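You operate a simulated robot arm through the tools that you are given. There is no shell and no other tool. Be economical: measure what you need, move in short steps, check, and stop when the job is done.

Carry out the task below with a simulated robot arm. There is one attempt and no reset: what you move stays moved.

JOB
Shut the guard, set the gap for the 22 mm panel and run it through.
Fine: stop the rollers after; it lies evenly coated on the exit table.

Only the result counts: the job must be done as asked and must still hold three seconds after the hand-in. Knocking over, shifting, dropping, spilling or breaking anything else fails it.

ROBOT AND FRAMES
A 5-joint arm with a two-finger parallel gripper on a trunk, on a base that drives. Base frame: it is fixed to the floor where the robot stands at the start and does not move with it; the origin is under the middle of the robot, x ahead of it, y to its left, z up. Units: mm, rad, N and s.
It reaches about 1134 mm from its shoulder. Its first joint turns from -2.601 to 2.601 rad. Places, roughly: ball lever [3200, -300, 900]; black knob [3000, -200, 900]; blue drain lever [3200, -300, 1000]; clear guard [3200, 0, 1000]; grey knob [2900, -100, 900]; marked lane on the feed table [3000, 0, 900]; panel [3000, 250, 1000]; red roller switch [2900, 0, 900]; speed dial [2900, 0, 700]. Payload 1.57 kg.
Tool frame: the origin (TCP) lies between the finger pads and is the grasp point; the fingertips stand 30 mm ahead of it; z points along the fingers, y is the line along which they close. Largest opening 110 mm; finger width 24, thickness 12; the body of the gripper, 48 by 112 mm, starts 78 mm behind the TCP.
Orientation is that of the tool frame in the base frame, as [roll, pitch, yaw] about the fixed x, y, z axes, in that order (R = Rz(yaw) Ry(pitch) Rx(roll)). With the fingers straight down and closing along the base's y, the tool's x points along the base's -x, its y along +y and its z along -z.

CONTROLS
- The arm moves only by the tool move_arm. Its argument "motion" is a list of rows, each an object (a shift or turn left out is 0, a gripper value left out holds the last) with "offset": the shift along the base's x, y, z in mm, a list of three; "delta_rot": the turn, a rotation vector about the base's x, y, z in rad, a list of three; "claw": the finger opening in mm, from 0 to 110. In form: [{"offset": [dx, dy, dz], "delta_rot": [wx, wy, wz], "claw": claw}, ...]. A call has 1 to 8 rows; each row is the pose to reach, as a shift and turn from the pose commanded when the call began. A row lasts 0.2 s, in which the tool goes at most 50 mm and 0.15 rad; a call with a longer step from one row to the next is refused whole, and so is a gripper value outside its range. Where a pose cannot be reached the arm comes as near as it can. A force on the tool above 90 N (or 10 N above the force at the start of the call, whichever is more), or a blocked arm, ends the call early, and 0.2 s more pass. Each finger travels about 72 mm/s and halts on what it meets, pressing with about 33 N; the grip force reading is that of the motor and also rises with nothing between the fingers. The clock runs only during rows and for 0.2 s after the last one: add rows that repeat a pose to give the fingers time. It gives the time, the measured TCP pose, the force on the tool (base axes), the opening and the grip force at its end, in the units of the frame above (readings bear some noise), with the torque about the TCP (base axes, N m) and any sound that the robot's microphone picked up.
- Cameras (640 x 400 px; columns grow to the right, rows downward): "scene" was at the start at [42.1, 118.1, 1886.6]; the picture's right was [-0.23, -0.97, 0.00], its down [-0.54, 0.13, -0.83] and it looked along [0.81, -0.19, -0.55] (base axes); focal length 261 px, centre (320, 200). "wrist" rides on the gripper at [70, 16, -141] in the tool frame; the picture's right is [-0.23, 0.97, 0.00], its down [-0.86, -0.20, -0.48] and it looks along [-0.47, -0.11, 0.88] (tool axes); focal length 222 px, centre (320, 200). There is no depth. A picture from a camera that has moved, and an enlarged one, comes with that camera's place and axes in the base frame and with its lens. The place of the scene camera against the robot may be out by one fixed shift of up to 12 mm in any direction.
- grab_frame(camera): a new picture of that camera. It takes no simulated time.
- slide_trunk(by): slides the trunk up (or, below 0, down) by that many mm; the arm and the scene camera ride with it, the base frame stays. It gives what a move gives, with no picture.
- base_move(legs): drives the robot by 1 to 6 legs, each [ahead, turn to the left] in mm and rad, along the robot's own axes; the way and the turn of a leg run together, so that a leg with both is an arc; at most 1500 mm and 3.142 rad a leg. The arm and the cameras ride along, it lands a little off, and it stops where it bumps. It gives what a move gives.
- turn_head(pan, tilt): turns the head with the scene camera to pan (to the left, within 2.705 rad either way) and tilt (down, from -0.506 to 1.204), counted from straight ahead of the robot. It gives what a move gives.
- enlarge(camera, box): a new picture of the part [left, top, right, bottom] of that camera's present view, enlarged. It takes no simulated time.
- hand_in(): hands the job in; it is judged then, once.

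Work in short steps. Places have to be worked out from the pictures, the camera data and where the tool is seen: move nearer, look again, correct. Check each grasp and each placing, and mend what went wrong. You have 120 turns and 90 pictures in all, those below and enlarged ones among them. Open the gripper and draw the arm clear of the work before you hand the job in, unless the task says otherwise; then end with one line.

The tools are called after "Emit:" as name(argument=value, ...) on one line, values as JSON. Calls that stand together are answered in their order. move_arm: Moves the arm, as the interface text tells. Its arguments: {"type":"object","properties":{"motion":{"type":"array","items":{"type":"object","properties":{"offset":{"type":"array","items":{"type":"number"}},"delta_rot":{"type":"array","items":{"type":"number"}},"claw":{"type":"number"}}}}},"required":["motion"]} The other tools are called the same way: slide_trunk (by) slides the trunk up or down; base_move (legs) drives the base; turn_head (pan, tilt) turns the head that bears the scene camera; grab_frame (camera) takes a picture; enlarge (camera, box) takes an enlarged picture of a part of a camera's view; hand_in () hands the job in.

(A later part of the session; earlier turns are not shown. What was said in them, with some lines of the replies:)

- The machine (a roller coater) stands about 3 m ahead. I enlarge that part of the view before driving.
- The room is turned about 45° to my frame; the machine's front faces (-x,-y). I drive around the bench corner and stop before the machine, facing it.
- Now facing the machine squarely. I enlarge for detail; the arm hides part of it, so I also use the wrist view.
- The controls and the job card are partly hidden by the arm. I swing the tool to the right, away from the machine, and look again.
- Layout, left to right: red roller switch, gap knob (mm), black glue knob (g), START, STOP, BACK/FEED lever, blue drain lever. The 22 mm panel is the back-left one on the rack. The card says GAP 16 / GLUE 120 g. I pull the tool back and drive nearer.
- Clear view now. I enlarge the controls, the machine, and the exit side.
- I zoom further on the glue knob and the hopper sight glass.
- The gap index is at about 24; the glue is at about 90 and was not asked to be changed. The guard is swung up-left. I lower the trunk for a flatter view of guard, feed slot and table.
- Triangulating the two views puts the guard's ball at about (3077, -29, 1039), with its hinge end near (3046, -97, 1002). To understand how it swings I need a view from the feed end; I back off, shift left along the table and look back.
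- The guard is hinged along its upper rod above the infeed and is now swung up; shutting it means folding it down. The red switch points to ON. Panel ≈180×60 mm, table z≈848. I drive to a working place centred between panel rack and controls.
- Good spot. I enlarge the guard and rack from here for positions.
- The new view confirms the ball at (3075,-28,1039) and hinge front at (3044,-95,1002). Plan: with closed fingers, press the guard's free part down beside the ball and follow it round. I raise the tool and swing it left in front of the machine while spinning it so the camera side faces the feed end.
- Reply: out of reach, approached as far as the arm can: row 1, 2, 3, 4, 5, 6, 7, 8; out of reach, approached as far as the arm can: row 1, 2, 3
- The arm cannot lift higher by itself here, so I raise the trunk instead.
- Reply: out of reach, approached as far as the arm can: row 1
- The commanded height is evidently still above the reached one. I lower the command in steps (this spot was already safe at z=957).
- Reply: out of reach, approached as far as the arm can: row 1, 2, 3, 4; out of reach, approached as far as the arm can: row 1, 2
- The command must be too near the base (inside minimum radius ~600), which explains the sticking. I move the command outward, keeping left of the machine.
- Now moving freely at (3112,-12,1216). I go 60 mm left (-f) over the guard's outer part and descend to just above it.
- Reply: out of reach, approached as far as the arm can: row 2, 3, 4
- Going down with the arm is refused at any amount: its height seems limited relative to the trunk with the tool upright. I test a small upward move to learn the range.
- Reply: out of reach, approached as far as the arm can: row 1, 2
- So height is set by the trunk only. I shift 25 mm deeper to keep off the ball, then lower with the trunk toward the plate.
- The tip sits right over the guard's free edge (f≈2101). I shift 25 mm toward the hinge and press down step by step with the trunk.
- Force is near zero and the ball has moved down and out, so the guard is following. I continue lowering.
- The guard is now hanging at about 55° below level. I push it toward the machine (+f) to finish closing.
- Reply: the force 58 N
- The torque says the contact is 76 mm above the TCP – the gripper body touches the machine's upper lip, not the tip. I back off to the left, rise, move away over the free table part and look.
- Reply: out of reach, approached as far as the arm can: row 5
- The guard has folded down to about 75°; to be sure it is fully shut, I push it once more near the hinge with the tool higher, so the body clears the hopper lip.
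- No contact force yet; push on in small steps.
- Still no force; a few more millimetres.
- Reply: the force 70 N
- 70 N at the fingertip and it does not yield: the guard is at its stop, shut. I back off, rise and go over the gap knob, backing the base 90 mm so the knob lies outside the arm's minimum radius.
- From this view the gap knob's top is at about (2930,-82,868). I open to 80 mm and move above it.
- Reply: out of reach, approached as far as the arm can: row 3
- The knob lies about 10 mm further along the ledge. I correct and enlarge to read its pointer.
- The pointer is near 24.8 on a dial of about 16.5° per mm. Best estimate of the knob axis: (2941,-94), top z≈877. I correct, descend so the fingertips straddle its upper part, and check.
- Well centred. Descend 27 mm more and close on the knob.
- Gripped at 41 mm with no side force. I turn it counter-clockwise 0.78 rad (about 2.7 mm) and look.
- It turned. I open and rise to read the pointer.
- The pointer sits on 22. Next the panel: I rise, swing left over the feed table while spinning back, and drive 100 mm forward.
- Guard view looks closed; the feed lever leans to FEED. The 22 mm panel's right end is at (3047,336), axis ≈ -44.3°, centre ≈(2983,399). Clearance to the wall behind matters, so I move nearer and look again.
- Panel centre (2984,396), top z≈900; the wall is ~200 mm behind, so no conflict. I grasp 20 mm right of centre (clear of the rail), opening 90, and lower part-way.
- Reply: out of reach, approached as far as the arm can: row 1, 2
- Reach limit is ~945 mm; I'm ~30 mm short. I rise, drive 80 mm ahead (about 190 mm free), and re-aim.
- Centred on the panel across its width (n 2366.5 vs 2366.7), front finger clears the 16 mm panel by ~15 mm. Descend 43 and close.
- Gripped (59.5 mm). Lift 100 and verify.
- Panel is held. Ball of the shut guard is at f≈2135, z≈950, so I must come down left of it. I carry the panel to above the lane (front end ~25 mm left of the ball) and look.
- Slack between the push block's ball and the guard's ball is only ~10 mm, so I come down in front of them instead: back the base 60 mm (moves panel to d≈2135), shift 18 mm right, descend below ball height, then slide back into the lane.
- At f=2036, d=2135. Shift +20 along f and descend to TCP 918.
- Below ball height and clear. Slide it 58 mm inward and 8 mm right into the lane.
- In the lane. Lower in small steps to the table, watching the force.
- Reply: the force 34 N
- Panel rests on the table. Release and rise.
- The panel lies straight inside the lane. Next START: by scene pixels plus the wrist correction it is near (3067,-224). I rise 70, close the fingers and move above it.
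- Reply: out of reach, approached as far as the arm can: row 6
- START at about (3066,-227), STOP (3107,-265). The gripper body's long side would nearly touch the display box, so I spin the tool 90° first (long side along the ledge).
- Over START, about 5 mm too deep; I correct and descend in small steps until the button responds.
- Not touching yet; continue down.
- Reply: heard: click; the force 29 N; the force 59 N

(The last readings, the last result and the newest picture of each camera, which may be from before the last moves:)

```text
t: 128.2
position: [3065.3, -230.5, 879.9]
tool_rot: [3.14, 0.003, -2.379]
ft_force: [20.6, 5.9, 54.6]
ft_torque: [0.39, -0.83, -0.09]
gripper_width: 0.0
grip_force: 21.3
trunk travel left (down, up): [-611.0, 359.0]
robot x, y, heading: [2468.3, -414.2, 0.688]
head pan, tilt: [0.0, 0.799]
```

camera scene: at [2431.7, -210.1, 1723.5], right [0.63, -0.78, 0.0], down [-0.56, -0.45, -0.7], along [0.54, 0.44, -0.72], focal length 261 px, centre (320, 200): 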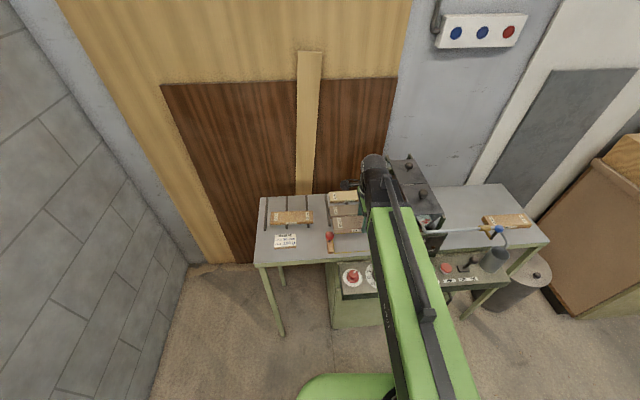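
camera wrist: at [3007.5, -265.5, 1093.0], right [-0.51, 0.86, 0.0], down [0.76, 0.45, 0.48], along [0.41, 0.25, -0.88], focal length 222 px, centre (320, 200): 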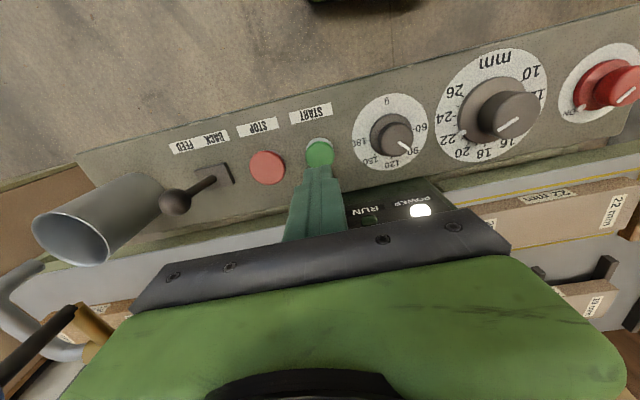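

A click was heard. I rise and check the RUN lamp.

Emit:
slide_trunk(by=100)

Emit:
grab_frame(camera="wrist")

```text
t: 129.5
position: [3065.1, -230.5, 977.8]
tool_rot: [3.137, -0.002, -2.379]
ft_force: [0.0, 0.0, 0.0]
ft_torque: [0.04, 0.02, -0.01]
gripper_width: 0.0
grip_force: 21.3
trunk travel left (down, up): [-711.0, 259.0]
robot x, y, heading: [2463.6, -410.4, 0.686]
head pan, tilt: [0.0, 0.799]
```

```text
27 pictures are left
camera wrist: at [3005.0, -268.3, 1119.9], right [-0.51, 0.86, 0.0], down [0.76, 0.45, 0.48], along [0.41, 0.25, -0.88], focal length 222 px, centre (320, 200)
```

wrist: 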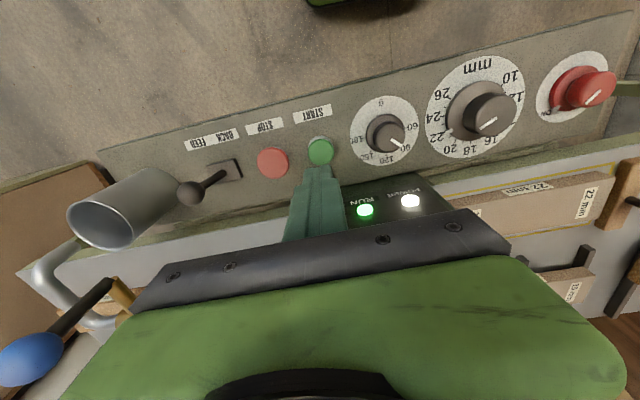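

RUN is lit, so the guard interlock is satisfied. Now back to the panel: I'll grip its rear part, advance it close to the nip, release, then push from behind.

Emit:
slide_trunk(by=112)

Emit:
move_arm(motion=[{"offset": [-13, 38, 0], "delta_rot": [0, 0, -0.145]}, {"offset": [-26, 76, 0], "delta_rot": [0, 0, -0.29]}, {"offset": [-39, 114, 0], "delta_rot": [0, 0, -0.435]}, {"offset": [-52, 153, 0], "delta_rot": [0, 0, -0.58]}, {"offset": [-65, 191, 0], "delta_rot": [0, 0, -0.725]}, {"offset": [-78, 230, 0], "delta_rot": [0, 0, -0.87]}, {"offset": [-91, 268, 0], "delta_rot": [0, 0, -1.015]}, {"offset": [-105, 307, 0], "delta_rot": [0, 0, -1.16]}])

Emit:
move_arm(motion=[{"delta_rot": [0, 0, -0.14], "claw": 84}, {"delta_rot": [0, 0, -0.28]}, {"delta_rot": [0, 0, -0.406]}, {"delta_rot": [0, 0, -0.406]}])

Emit:
slide_trunk(by=-130)

Emit:
grab_frame(camera="wrist")

```text
t: 131.0
position: [3066.4, -230.4, 1090.1]
tool_rot: [3.138, -0.001, -2.38]
ft_force: [-0.5, 0.1, -0.2]
ft_torque: [-0.02, 0.01, -0.01]
gripper_width: 0.0
grip_force: 21.2
trunk travel left (down, up): [-823.0, 147.0]
robot x, y, heading: [2466.3, -414.2, 0.683]
head pan, tilt: [0.0, 0.799]
```

```text
t: 132.8
position: [2959.6, 75.7, 1089.8]
tool_rot: [3.137, 0.0, 2.743]
ft_force: [0.1, -0.4, 0.9]
ft_torque: [-0.02, -0.02, 0.01]
gripper_width: 0.1
grip_force: 21.8
trunk travel left (down, up): [-823.0, 147.0]
robot x, y, heading: [2463.9, -408.7, 0.688]
head pan, tilt: [0.0, 0.799]
```

```text
t: 133.8
position: [2961.0, 75.7, 1091.2]
tool_rot: [3.135, -0.003, 2.338]
ft_force: [0.1, 0.8, -0.5]
ft_torque: [0.0, -0.01, -0.05]
gripper_width: 84.0
grip_force: 0.1
trunk travel left (down, up): [-823.0, 147.0]
robot x, y, heading: [2467.0, -411.5, 0.682]
head pan, tilt: [0.0, 0.799]
```

```text
t: 135.3
position: [2959.8, 75.7, 960.3]
tool_rot: [3.139, 0.0, 2.341]
ft_force: [0.4, -0.5, -0.2]
ft_torque: [0.01, -0.01, 0.0]
gripper_width: 84.0
grip_force: 0.1
trunk travel left (down, up): [-693.0, 277.0]
robot x, y, heading: [2465.6, -409.8, 0.688]
head pan, tilt: [0.0, 0.799]
```

```text
26 pictures are left
camera wrist: at [2923.9, 135.6, 1102.0], right [0.86, 0.51, 0.0], down [0.45, -0.76, 0.48], along [0.25, -0.41, -0.88], focal length 222 px, centre (320, 200)
```

wrist: 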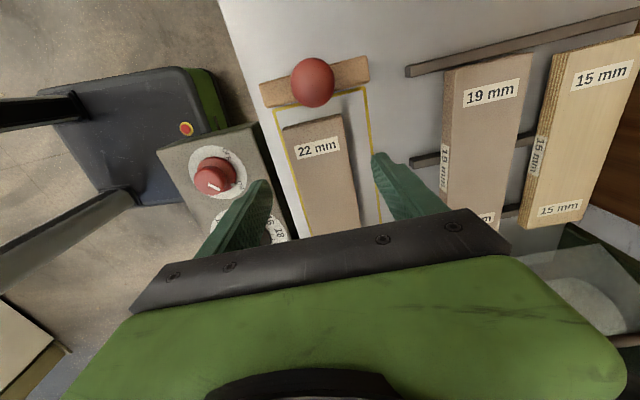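

Rear of the panel lies between the fingers. Descend and grip.

Emit:
slide_trunk(by=-65)

Emit:
move_arm(motion=[{"claw": 68}, {"claw": 54}, {"claw": 54}, {"claw": 54}])

```text
t: 136.4
position: [2960.7, 75.8, 895.5]
tool_rot: [3.138, -0.001, 2.339]
ft_force: [-0.5, 0.1, 0.4]
ft_torque: [0.02, 0.02, 0.0]
gripper_width: 84.1
grip_force: 0.1
trunk travel left (down, up): [-628.0, 342.0]
robot x, y, heading: [2465.9, -410.4, 0.683]
head pan, tilt: [0.0, 0.799]
```

```text
t: 137.4
position: [2961.6, 75.5, 895.4]
tool_rot: [3.136, 0.0, 2.338]
ft_force: [1.6, 1.2, 2.2]
ft_torque: [-0.05, 0.05, -0.03]
gripper_width: 59.6
grip_force: 33.6
trunk travel left (down, up): [-628.0, 342.0]
robot x, y, heading: [2467.4, -411.2, 0.683]
head pan, tilt: [0.0, 0.799]
```

Advance 45 mm along the lane.

Emit:
move_arm(motion=[{"offset": [10, -10, 0]}, {"offset": [21, -21, 0]}, {"offset": [31, -32, 0]}])

Emit:
move_arm(motion=[{"claw": 70}, {"claw": 84}, {"claw": 84}])

Emit:
slide_trunk(by=60)

Emit:
grab_frame(camera="wrist")

```text
t: 138.2
position: [2992.0, 43.0, 895.3]
tool_rot: [3.137, -0.002, 2.339]
ft_force: [-0.1, -0.9, 1.6]
ft_torque: [0.1, 0.17, 0.0]
gripper_width: 59.5
grip_force: 32.6
trunk travel left (down, up): [-628.0, 342.0]
robot x, y, heading: [2463.9, -410.1, 0.684]
head pan, tilt: [0.0, 0.799]
```

```text
t: 139.0
position: [2993.5, 42.8, 895.1]
tool_rot: [3.139, -0.001, 2.338]
ft_force: [0.0, 0.2, -0.4]
ft_torque: [0.01, 0.0, 0.01]
gripper_width: 84.1
grip_force: 0.1
trunk travel left (down, up): [-628.0, 342.0]
robot x, y, heading: [2464.9, -409.9, 0.688]
head pan, tilt: [0.0, 0.799]
```

```text
t: 140.0
position: [2992.6, 44.1, 954.4]
tool_rot: [3.137, -0.002, 2.339]
ft_force: [0.3, 0.1, -0.7]
ft_torque: [0.04, 0.02, 0.0]
gripper_width: 83.9
grip_force: 0.1
trunk travel left (down, up): [-688.0, 282.0]
robot x, y, heading: [2465.1, -411.2, 0.685]
head pan, tilt: [0.0, 0.799]
```

```text
25 pictures are left
camera wrist: at [2956.0, 103.5, 1096.9], right [0.86, 0.51, 0.0], down [0.45, -0.76, 0.48], along [0.25, -0.41, -0.88], focal length 222 px, centre (320, 200)
```

wrist: 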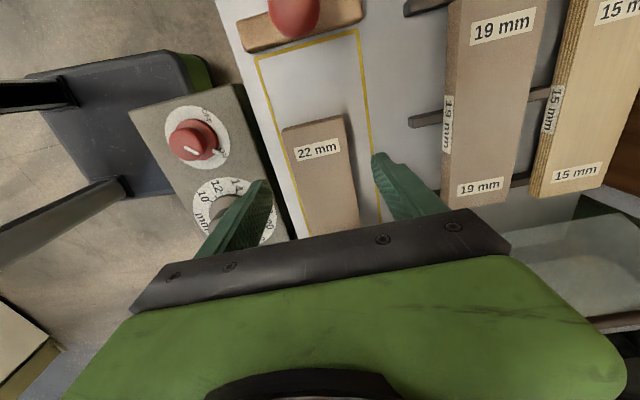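

Rear end is now at f≈2001. I go behind it with the fingers 34 mm apart and descend.

Emit:
move_arm(motion=[{"offset": [-20, 20, 0], "claw": 34}, {"offset": [-39, 41, 0]}, {"offset": [-39, 41, 0]}])

Emit:
grab_frame(camera="wrist")

```text
t: 140.8
position: [2953.3, 84.2, 955.8]
tool_rot: [3.138, -0.001, 2.339]
ft_force: [0.1, 0.6, 0.0]
ft_torque: [0.02, 0.01, 0.0]
gripper_width: 34.2
grip_force: 0.1
trunk travel left (down, up): [-688.0, 282.0]
robot x, y, heading: [2464.7, -411.8, 0.686]
head pan, tilt: [0.0, 0.799]
```

```text
24 pictures are left
camera wrist: at [2917.1, 143.9, 1097.0], right [0.86, 0.51, 0.0], down [0.45, -0.76, 0.48], along [0.25, -0.41, -0.88], focal length 222 px, centre (320, 200)
```

wrist: 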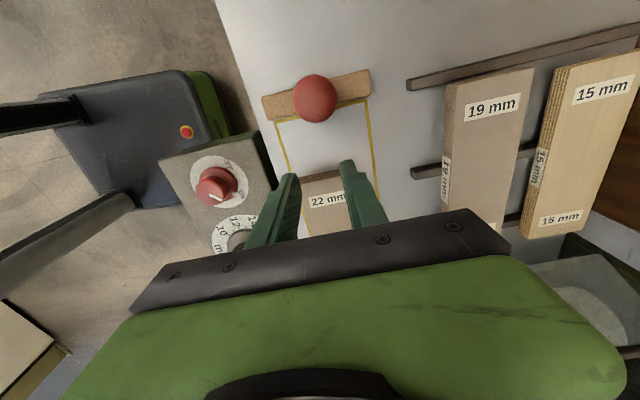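

The rear edge reads f≈1993; I back off 14 mm more before lowering.

Emit:
move_arm(motion=[{"offset": [-10, 10, 0]}])

Emit:
slide_trunk(by=-57)

Emit:
grab_frame(camera="wrist")

```text
t: 141.2
position: [2942.6, 93.4, 954.0]
tool_rot: [3.136, -0.002, 2.34]
ft_force: [0.7, 0.7, -0.2]
ft_torque: [-0.01, 0.01, 0.02]
gripper_width: 34.0
grip_force: 0.1
trunk travel left (down, up): [-688.0, 282.0]
robot x, y, heading: [2462.0, -408.7, 0.682]
head pan, tilt: [0.0, 0.799]
```

```text
t: 142.2
position: [2943.7, 93.1, 897.6]
tool_rot: [3.137, -0.003, 2.34]
ft_force: [0.2, -0.1, -0.4]
ft_torque: [0.03, 0.01, -0.03]
gripper_width: 33.9
grip_force: 0.1
trunk travel left (down, up): [-631.0, 339.0]
robot x, y, heading: [2467.6, -411.7, 0.684]
head pan, tilt: [0.0, 0.799]
```

```text
23 pictures are left
camera wrist: at [2907.1, 153.0, 1040.0], right [0.86, 0.51, 0.0], down [0.45, -0.76, 0.48], along [0.25, -0.41, -0.88], focal length 222 px, centre (320, 200)
```

wrist: 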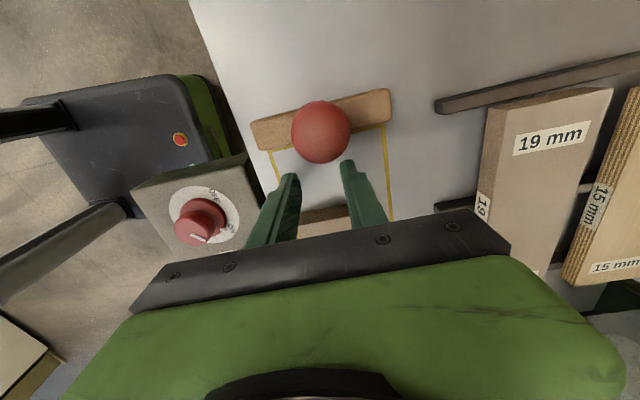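

Positioned behind the panel. I push steadily 70 mm along the lane.

Emit:
move_arm(motion=[{"offset": [6, -6, 0]}, {"offset": [12, -12, 0]}, {"offset": [18, -19, 0]}, {"offset": [24, -25, 0]}, {"offset": [30, -31, 0]}, {"offset": [36, -37, 0]}, {"offset": [42, -44, 0]}, {"offset": [48, -50, 0]}])

Emit:
grab_frame(camera="wrist")

```text
t: 144.0
position: [2990.9, 42.7, 898.2]
tool_rot: [3.136, -0.002, 2.34]
ft_force: [-0.3, -0.4, -0.1]
ft_torque: [-0.02, 0.01, 0.01]
gripper_width: 33.9
grip_force: 0.1
trunk travel left (down, up): [-631.0, 339.0]
robot x, y, heading: [2463.6, -412.7, 0.686]
head pan, tilt: [0.0, 0.799]
```

```text
22 pictures are left
camera wrist: at [2955.0, 102.2, 1040.0], right [0.86, 0.51, 0.0], down [0.45, -0.76, 0.48], along [0.25, -0.41, -0.88], focal length 222 px, centre (320, 200)
```

wrist: 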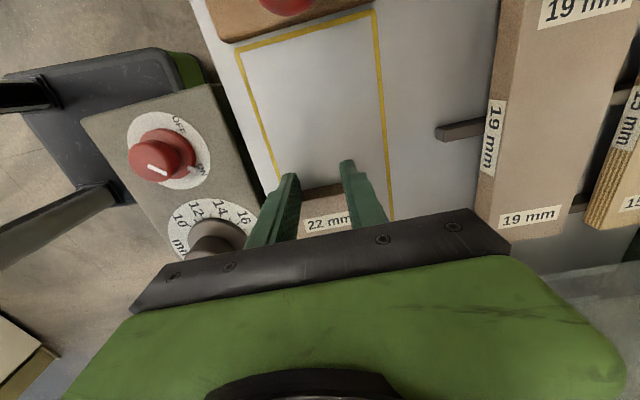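

Panel still just ahead of the fingers. Push 36 mm more.

Emit:
move_arm(motion=[{"offset": [4, -4, 0]}, {"offset": [8, -8, 0]}, {"offset": [12, -12, 0]}, {"offset": [16, -16, 0]}, {"offset": [20, -21, 0]}, {"offset": [25, -26, 0]}])

Emit:
grab_frame(camera="wrist")

Emit:
enlarge(camera="scene", box=[370, 130, 570, 270])

```text
t: 145.4
position: [3016.8, 17.7, 898.2]
tool_rot: [3.138, -0.002, 2.339]
ft_force: [0.4, -0.5, -0.9]
ft_torque: [-0.01, -0.04, -0.03]
gripper_width: 33.9
grip_force: 0.2
trunk travel left (down, up): [-631.0, 339.0]
robot x, y, heading: [2466.6, -411.1, 0.684]
head pan, tilt: [0.0, 0.799]
```

```text
21 pictures are left
camera wrist: at [2980.4, 76.8, 1040.0], right [0.86, 0.51, 0.0], down [0.45, -0.76, 0.48], along [0.25, -0.41, -0.88], focal length 222 px, centre (320, 200)
```

wrist: 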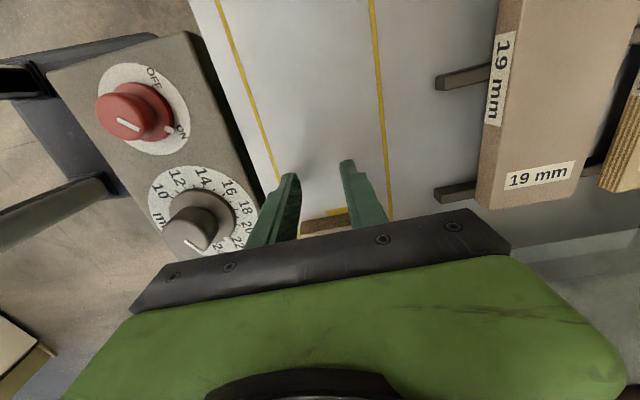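

```text
2.86 times, centred on (470, 200) of scene
camera zoom: at [2385.1, -247.7, 1609.4], right [0.63, -0.77, 0.0], down [-0.56, -0.45, -0.7], along [0.54, 0.44, -0.72], focal length 747 px, centre (-109, 200)
```

zoom: 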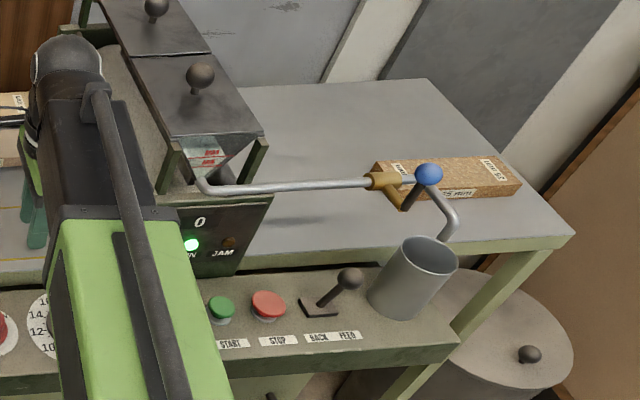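

The gap to the panel has grown: the rollers have taken it. I hold still for 1.6 s and look.

Emit:
move_arm(motion=[{"offset": [0, 0, 0]}, {"offset": [0, 0, 0]}, {"offset": [0, 0, 0]}, {"offset": [0, 0, 0]}, {"offset": [0, 0, 0]}, {"offset": [0, 0, 0]}, {"offset": [0, 0, 0]}, {"offset": [0, 0, 0]}])

Emit:
grab_frame(camera="wrist")

Emit:
enlarge(camera="scene", box=[370, 130, 570, 270])

```text
t: 147.2
position: [3017.0, 16.9, 896.9]
tool_rot: [3.138, -0.001, 2.34]
ft_force: [-0.5, -0.2, 0.1]
ft_torque: [0.01, -0.04, 0.01]
gripper_width: 34.2
grip_force: 0.0
trunk travel left (down, up): [-631.0, 339.0]
robot x, y, heading: [2465.2, -411.0, 0.683]
head pan, tilt: [0.0, 0.799]
```

```text
19 pictures are left
camera wrist: at [2980.3, 76.9, 1040.0], right [0.86, 0.51, 0.0], down [0.45, -0.76, 0.48], along [0.25, -0.41, -0.88], focal length 222 px, centre (320, 200)
```

wrist: 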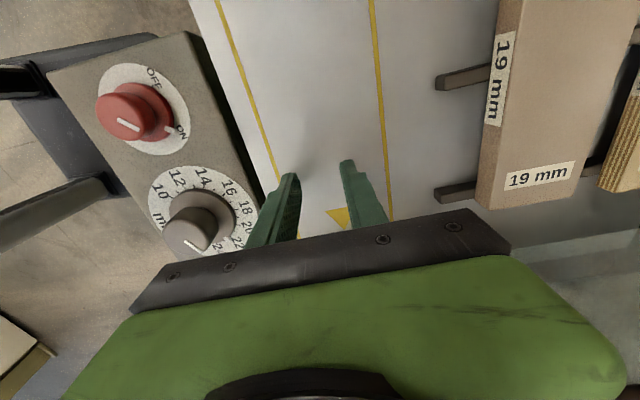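

```text
2.86 times, centred on (470, 200) of scene
camera zoom: at [2385.1, -247.6, 1609.4], right [0.63, -0.77, 0.0], down [-0.56, -0.45, -0.7], along [0.54, 0.44, -0.72], focal length 747 px, centre (-109, 200)
```

zoom: 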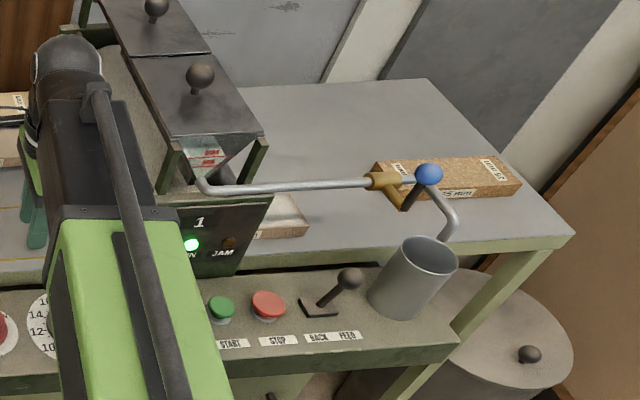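

Counter shows 1 and the coated panel emerges. I rise and move toward STOP (spinning 90°) meanwhile.

Emit:
slide_trunk(by=192)

Emit:
move_arm(motion=[{"offset": [11, -35, 0], "delta_rot": [0, 0, 0.145], "claw": 0}, {"offset": [22, -70, 0], "delta_rot": [0, 0, 0.29]}, {"offset": [33, -105, 0], "delta_rot": [0, 0, 0.435]}, {"offset": [44, -141, 0], "delta_rot": [0, 0, 0.58]}, {"offset": [55, -176, 0], "delta_rot": [0, 0, 0.725]}, {"offset": [66, -211, 0], "delta_rot": [0, 0, 0.87]}, {"offset": [78, -246, 0], "delta_rot": [0, 0, 1.015]}, {"offset": [89, -281, 0], "delta_rot": [0, 0, 1.16]}])

Emit:
move_arm(motion=[{"offset": [0, 0, 0], "delta_rot": [0, 0, 0.14]}, {"offset": [0, 0, 0], "delta_rot": [0, 0, 0.28]}, {"offset": [0, 0, 0], "delta_rot": [0, 0, 0.406]}])

Emit:
grab_frame(camera="wrist")

Emit:
grab_frame(camera="scene")

```text
t: 149.3
position: [3017.3, 17.9, 1090.2]
tool_rot: [3.139, -0.002, 2.337]
ft_force: [1.2, -0.2, 0.7]
ft_torque: [0.0, 0.0, 0.02]
gripper_width: 33.9
grip_force: 0.0
trunk travel left (down, up): [-823.0, 147.0]
robot x, y, heading: [2463.9, -410.9, 0.687]
head pan, tilt: [0.0, 0.799]
```

```text
t: 151.1
position: [3105.5, -265.0, 1089.8]
tool_rot: [3.135, -0.002, -2.782]
ft_force: [-0.1, -0.9, -0.1]
ft_torque: [0.03, -0.02, 0.0]
gripper_width: 0.0
grip_force: 21.6
trunk travel left (down, up): [-823.0, 147.0]
robot x, y, heading: [2462.9, -413.8, 0.683]
head pan, tilt: [0.0, 0.799]
```

```text
t: 151.9
position: [3105.5, -263.1, 1088.9]
tool_rot: [3.14, -0.002, -2.375]
ft_force: [-0.1, -0.1, -0.1]
ft_torque: [-0.04, -0.02, 0.0]
gripper_width: 0.0
grip_force: 21.2
trunk travel left (down, up): [-823.0, 147.0]
robot x, y, heading: [2470.3, -412.7, 0.687]
head pan, tilt: [0.0, 0.799]
```

```text
17 pictures are left
camera wrist: at [3045.0, -301.5, 1232.0], right [-0.51, 0.86, 0.0], down [0.76, 0.45, 0.48], along [0.41, 0.25, -0.88], focal length 222 px, centre (320, 200)
```

wrist: 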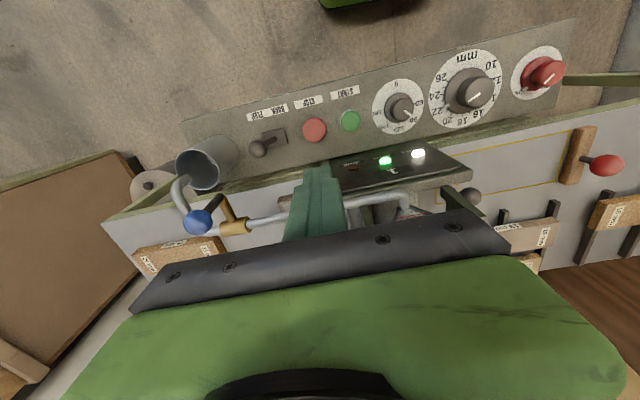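

```text
16 pictures are left
camera scene: at [2385.1, -247.7, 1801.4], right [0.63, -0.77, 0.0], down [-0.56, -0.45, -0.7], along [0.54, 0.44, -0.72], focal length 261 px, centre (320, 200)
```

scene: 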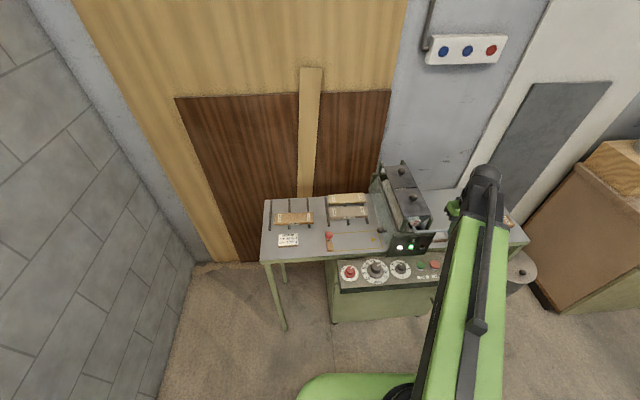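

Emit:
enlarge(camera="wrist", box=[130, 130, 430, 280])

Emit:
enlarge(camera="scene", box=[380, 170, 540, 290])

```text
2.13 times, centred on (280, 205) of wrist
camera zoom: at [3045.0, -301.5, 1232.0], right [-0.51, 0.86, 0.0], down [0.76, 0.45, 0.48], along [0.41, 0.25, -0.88], focal length 474 px, centre (405, 189)
```

zoom: 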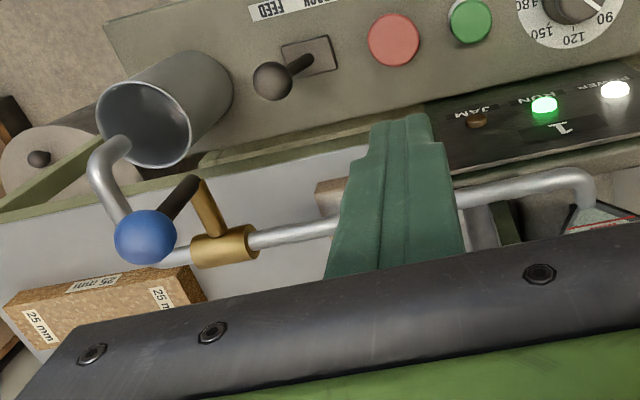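

```text
3.33 times, centred on (460, 230) of scene
camera zoom: at [2385.1, -247.7, 1801.4], right [0.63, -0.77, 0.0], down [-0.56, -0.45, -0.7], along [0.54, 0.44, -0.72], focal length 871 px, centre (-147, 100)
```

zoom: 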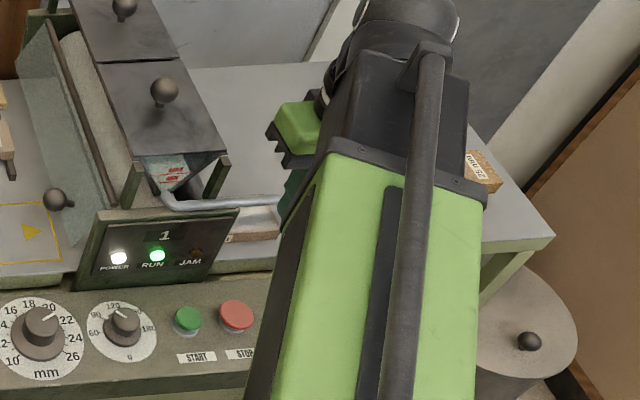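

The panel's leading end is at f≈2436 and no longer advancing: it is through. STOP is at about (3112,-271); I correct and press it.

Emit:
move_arm(motion=[{"offset": [6, -8, 0]}])

Emit:
slide_trunk(by=-140)

Emit:
grab_frame(camera="wrist")

```text
t: 152.3
position: [3111.9, -272.2, 1089.9]
tool_rot: [3.136, -0.002, -2.38]
ft_force: [0.8, 0.1, 0.9]
ft_torque: [0.01, 0.0, 0.02]
gripper_width: 0.0
grip_force: 20.8
trunk travel left (down, up): [-823.0, 147.0]
robot x, y, heading: [2462.3, -410.1, 0.684]
head pan, tilt: [0.0, 0.799]
```

```text
t: 153.9
position: [3111.9, -272.7, 950.0]
tool_rot: [3.139, -0.001, -2.379]
ft_force: [0.2, 0.0, -0.9]
ft_torque: [-0.02, -0.02, 0.03]
gripper_width: 0.0
grip_force: 21.0
trunk travel left (down, up): [-683.0, 287.0]
robot x, y, heading: [2468.3, -406.3, 0.687]
head pan, tilt: [0.0, 0.799]
```

```text
13 pictures are left
camera wrist: at [3050.6, -309.7, 1092.0], right [-0.51, 0.86, 0.0], down [0.76, 0.45, 0.48], along [0.41, 0.25, -0.88], focal length 222 px, centre (320, 200)
```

wrist: 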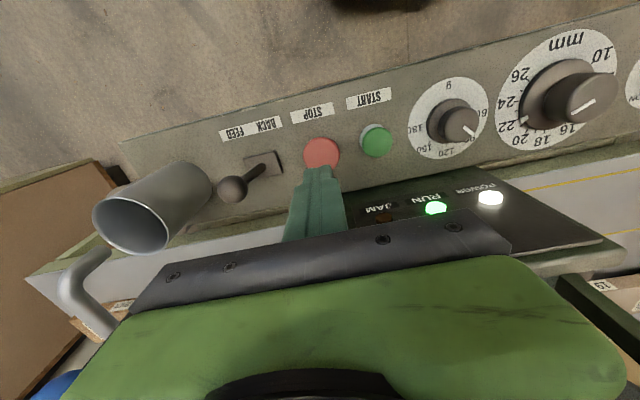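

Well placed; same small correction as at START, then press.

Emit:
move_arm(motion=[{"offset": [-3, -3, 0]}])

Emit:
slide_trunk(by=-58)

Emit:
slide_trunk(by=-5)

Emit:
slide_trunk(by=-4)

```text
t: 154.3
position: [3108.0, -274.2, 949.6]
tool_rot: [3.139, -0.003, -2.378]
ft_force: [-0.1, -0.2, 0.4]
ft_torque: [0.0, -0.02, 0.01]
gripper_width: 0.0
grip_force: 21.3
trunk travel left (down, up): [-683.0, 287.0]
robot x, y, heading: [2463.1, -410.6, 0.682]
head pan, tilt: [0.0, 0.799]
```

```text
t: 155.3
position: [3108.1, -274.5, 892.0]
tool_rot: [3.137, -0.001, -2.379]
ft_force: [-0.8, -0.4, -0.2]
ft_torque: [0.0, -0.02, -0.03]
gripper_width: 0.0
grip_force: 21.0
trunk travel left (down, up): [-625.0, 345.0]
robot x, y, heading: [2465.3, -411.3, 0.683]
head pan, tilt: [0.0, 0.799]
```

```text
t: 155.8
position: [3109.0, -275.0, 886.5]
tool_rot: [3.139, -0.002, -2.379]
ft_force: [1.0, 0.7, 3.1]
ft_torque: [0.04, -0.06, 0.02]
gripper_width: 0.2
grip_force: 21.4
trunk travel left (down, up): [-620.0, 350.0]
robot x, y, heading: [2465.0, -412.1, 0.682]
head pan, tilt: [0.0, 0.799]
heard: click
```

```text
t: 156.4
position: [3107.0, -275.0, 884.1]
tool_rot: [3.14, 0.001, -2.378]
ft_force: [7.7, 1.3, 19.9]
ft_torque: [0.13, -0.31, -0.02]
gripper_width: 0.0
grip_force: 21.4
trunk travel left (down, up): [-616.0, 354.0]
robot x, y, heading: [2464.4, -411.0, 0.685]
head pan, tilt: [0.0, 0.799]
```

Click heard. Rise, open the gripper, and drive back clear to inspect.

Emit:
slide_trunk(by=210)

Emit:
base_move(legs=[[-300, 0]])

Emit:
move_arm(motion=[{"offset": [-30, 30, 0], "claw": 60}, {"offset": [-60, 60, 0]}, {"offset": [-85, 95, 0]}, {"offset": [-105, 135, 0]}, {"offset": [-120, 175, 0]}, {"offset": [-135, 220, 0]}, {"offset": [-145, 265, 0]}, {"offset": [-150, 310, 0]}])

Emit:
enlarge(camera="scene", box=[360, 130, 500, 240])

```text
t: 158.6
position: [3108.1, -273.9, 1092.5]
tool_rot: [3.139, -0.002, -2.378]
ft_force: [-0.2, 0.0, -0.1]
ft_torque: [0.0, -0.01, 0.0]
gripper_width: 0.0
grip_force: 21.7
trunk travel left (down, up): [-826.0, 144.0]
robot x, y, heading: [2463.9, -410.3, 0.684]
head pan, tilt: [0.0, 0.799]
```

```text
t: 160.7
position: [2871.1, -468.8, 1094.3]
tool_rot: [3.139, -0.001, -2.38]
ft_force: [0.4, -0.3, 0.5]
ft_torque: [-0.01, -0.01, 0.06]
gripper_width: 0.0
grip_force: 21.1
trunk travel left (down, up): [-826.0, 144.0]
robot x, y, heading: [2226.1, -602.9, 0.681]
head pan, tilt: [0.0, 0.799]
```

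```text
t: 162.5
position: [2722.4, -158.6, 1091.6]
tool_rot: [3.139, -0.002, -2.38]
ft_force: [0.0, 0.4, 0.1]
ft_torque: [-0.02, 0.02, 0.01]
gripper_width: 60.0
grip_force: 0.1
trunk travel left (down, up): [-826.0, 144.0]
robot x, y, heading: [2230.9, -605.0, 0.686]
head pan, tilt: [0.0, 0.799]
```

```text
3.64 times, centred on (430, 185) of scene
camera zoom: at [2148.4, -439.9, 1804.4], right [0.63, -0.78, 0.0], down [-0.56, -0.45, -0.7], along [0.54, 0.44, -0.72], focal length 950 px, centre (-80, 254)
```

zoom: 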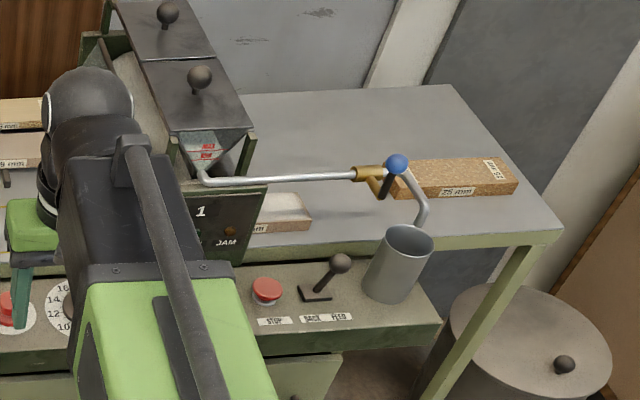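

Emit:
enlarge(camera="scene", box=[405, 155, 455, 205])

```text
8.00 times, centred on (430, 180) of scene
camera zoom: at [2148.4, -439.9, 1804.4], right [0.63, -0.78, 0.0], down [-0.56, -0.45, -0.7], along [0.54, 0.44, -0.72], focal length 2091 px, centre (-560, 360)
```

zoom: 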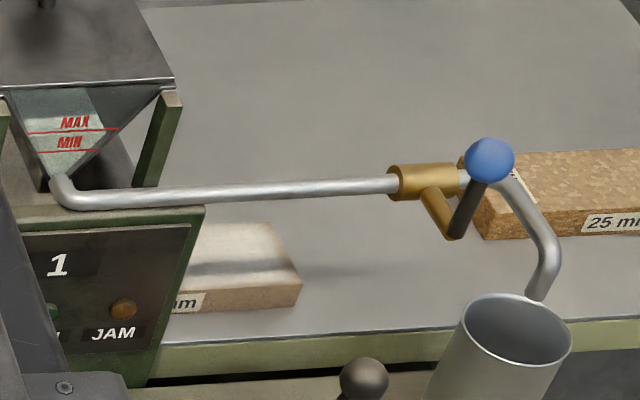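

RUN is off, counter 1, and the coated panel lies past the rollers. I shift the base to the right to inspect from the exit side.

Emit:
base_move(legs=[[0, -1.5], [600, 0], [0, 1.5]])

Emit:
turn_head(pan=0.25, tilt=0.6)

Emit:
grab_frame(camera="scene")

```text
t: 173.1
position: [3146.7, -586.1, 1092.0]
tool_rot: [3.138, -0.001, -2.384]
ft_force: [-0.2, 0.5, 0.4]
ft_torque: [0.02, -0.01, -0.01]
gripper_width: 59.8
grip_force: 0.0
trunk travel left (down, up): [-826.0, 144.0]
robot x, y, heading: [2633.1, -1009.7, 0.669]
head pan, tilt: [0.0, 0.799]
```

```text
t: 173.8
position: [3147.0, -587.0, 1092.2]
tool_rot: [3.136, -0.002, -2.381]
ft_force: [-0.7, 0.3, -0.3]
ft_torque: [0.01, -0.01, -0.05]
gripper_width: 60.1
grip_force: 0.1
trunk travel left (down, up): [-826.0, 144.0]
robot x, y, heading: [2629.6, -1008.5, 0.673]
head pan, tilt: [0.25, 0.6]
```

```text
10 pictures are left
camera scene: at [2544.1, -821.7, 1821.2], right [0.8, -0.61, 0.0], down [-0.34, -0.45, -0.82], along [0.5, 0.66, -0.57], focal length 261 px, centre (320, 200)
```

scene: 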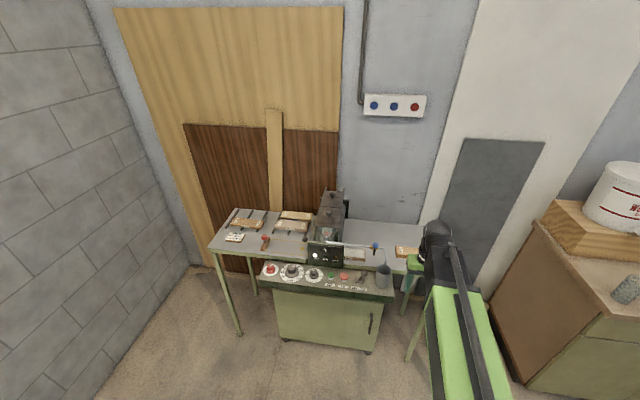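

Emit:
enlarge(camera="scene", box=[300, 205, 400, 275])

```text
5.71 times, centred on (350, 240) of scene
camera zoom: at [2544.1, -821.7, 1821.2], right [0.8, -0.61, 0.0], down [-0.34, -0.45, -0.82], along [0.5, 0.66, -0.57], focal length 1494 px, centre (149, -29)
```

zoom: 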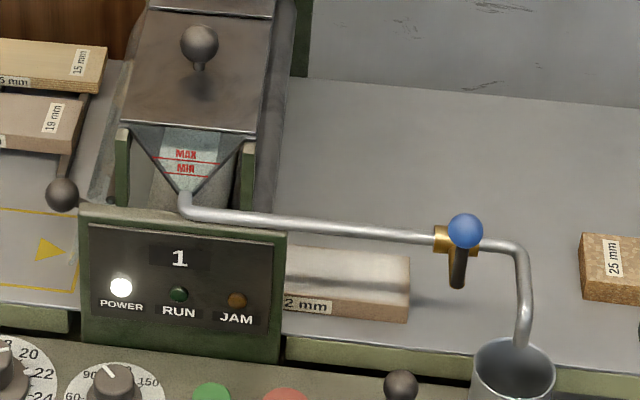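

RUN is off; the panel stopped by itself while the rollers still ran (front at f≈2421 at t=147, 2427 after STOP), so it is free of the nip. One closer look at the coating and the gap dial/guard.

Emit:
enlarge(camera="scene", box=[344, 240, 376, 265])

Emit:
enlarge(camera="scene", box=[255, 200, 345, 285])

```text
16.00 times, centred on (360, 252) of scene
camera zoom: at [2544.1, -821.7, 1821.2], right [0.8, -0.61, 0.0], down [-0.34, -0.45, -0.82], along [0.5, 0.66, -0.57], focal length 4182 px, centre (-320, -640)
```

zoom: 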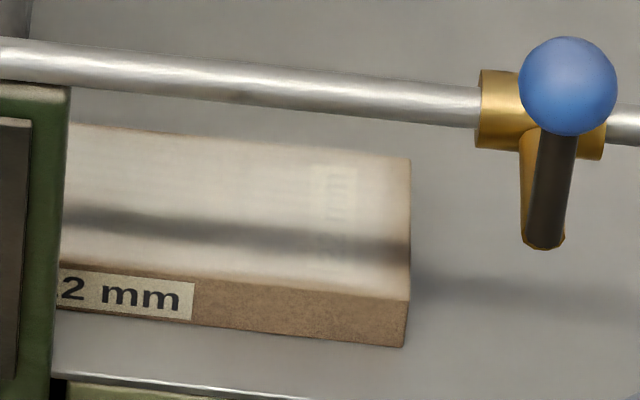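

```text
4.71 times, centred on (300, 242) of scene
camera zoom: at [2544.1, -821.7, 1821.2], right [0.8, -0.61, 0.0], down [-0.34, -0.45, -0.82], along [0.5, 0.66, -0.57], focal length 1230 px, centre (414, 0)
```

zoom: 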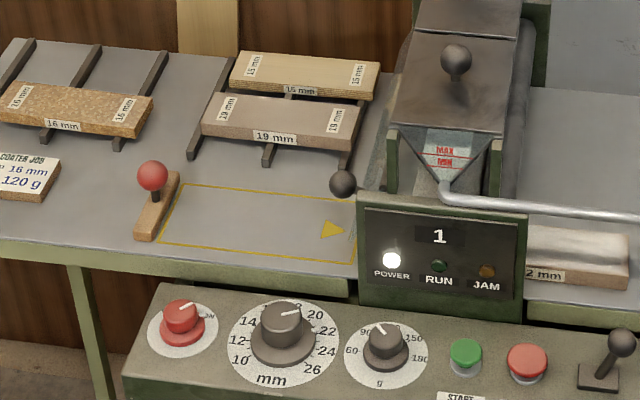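

The coating is even, the guard is shut, the gap stands at 22, and the rollers are stopped (RUN off). The arm is clear with the gripper open. I hand in.

Emit:
hand_in()

```text
The job is handed in.
```

The guard is shut and the gap is set to 22 mm. The 22 mm panel has been run through: it came out evenly coated and lies on the exit side, free of the rollers, with its rear end still under the machine frame. The rollers are stopped. I left the glue dial at about 90 g, although the job card (made out for a 16 mm gap) says 120 g, because you did not ask for it to be changed.
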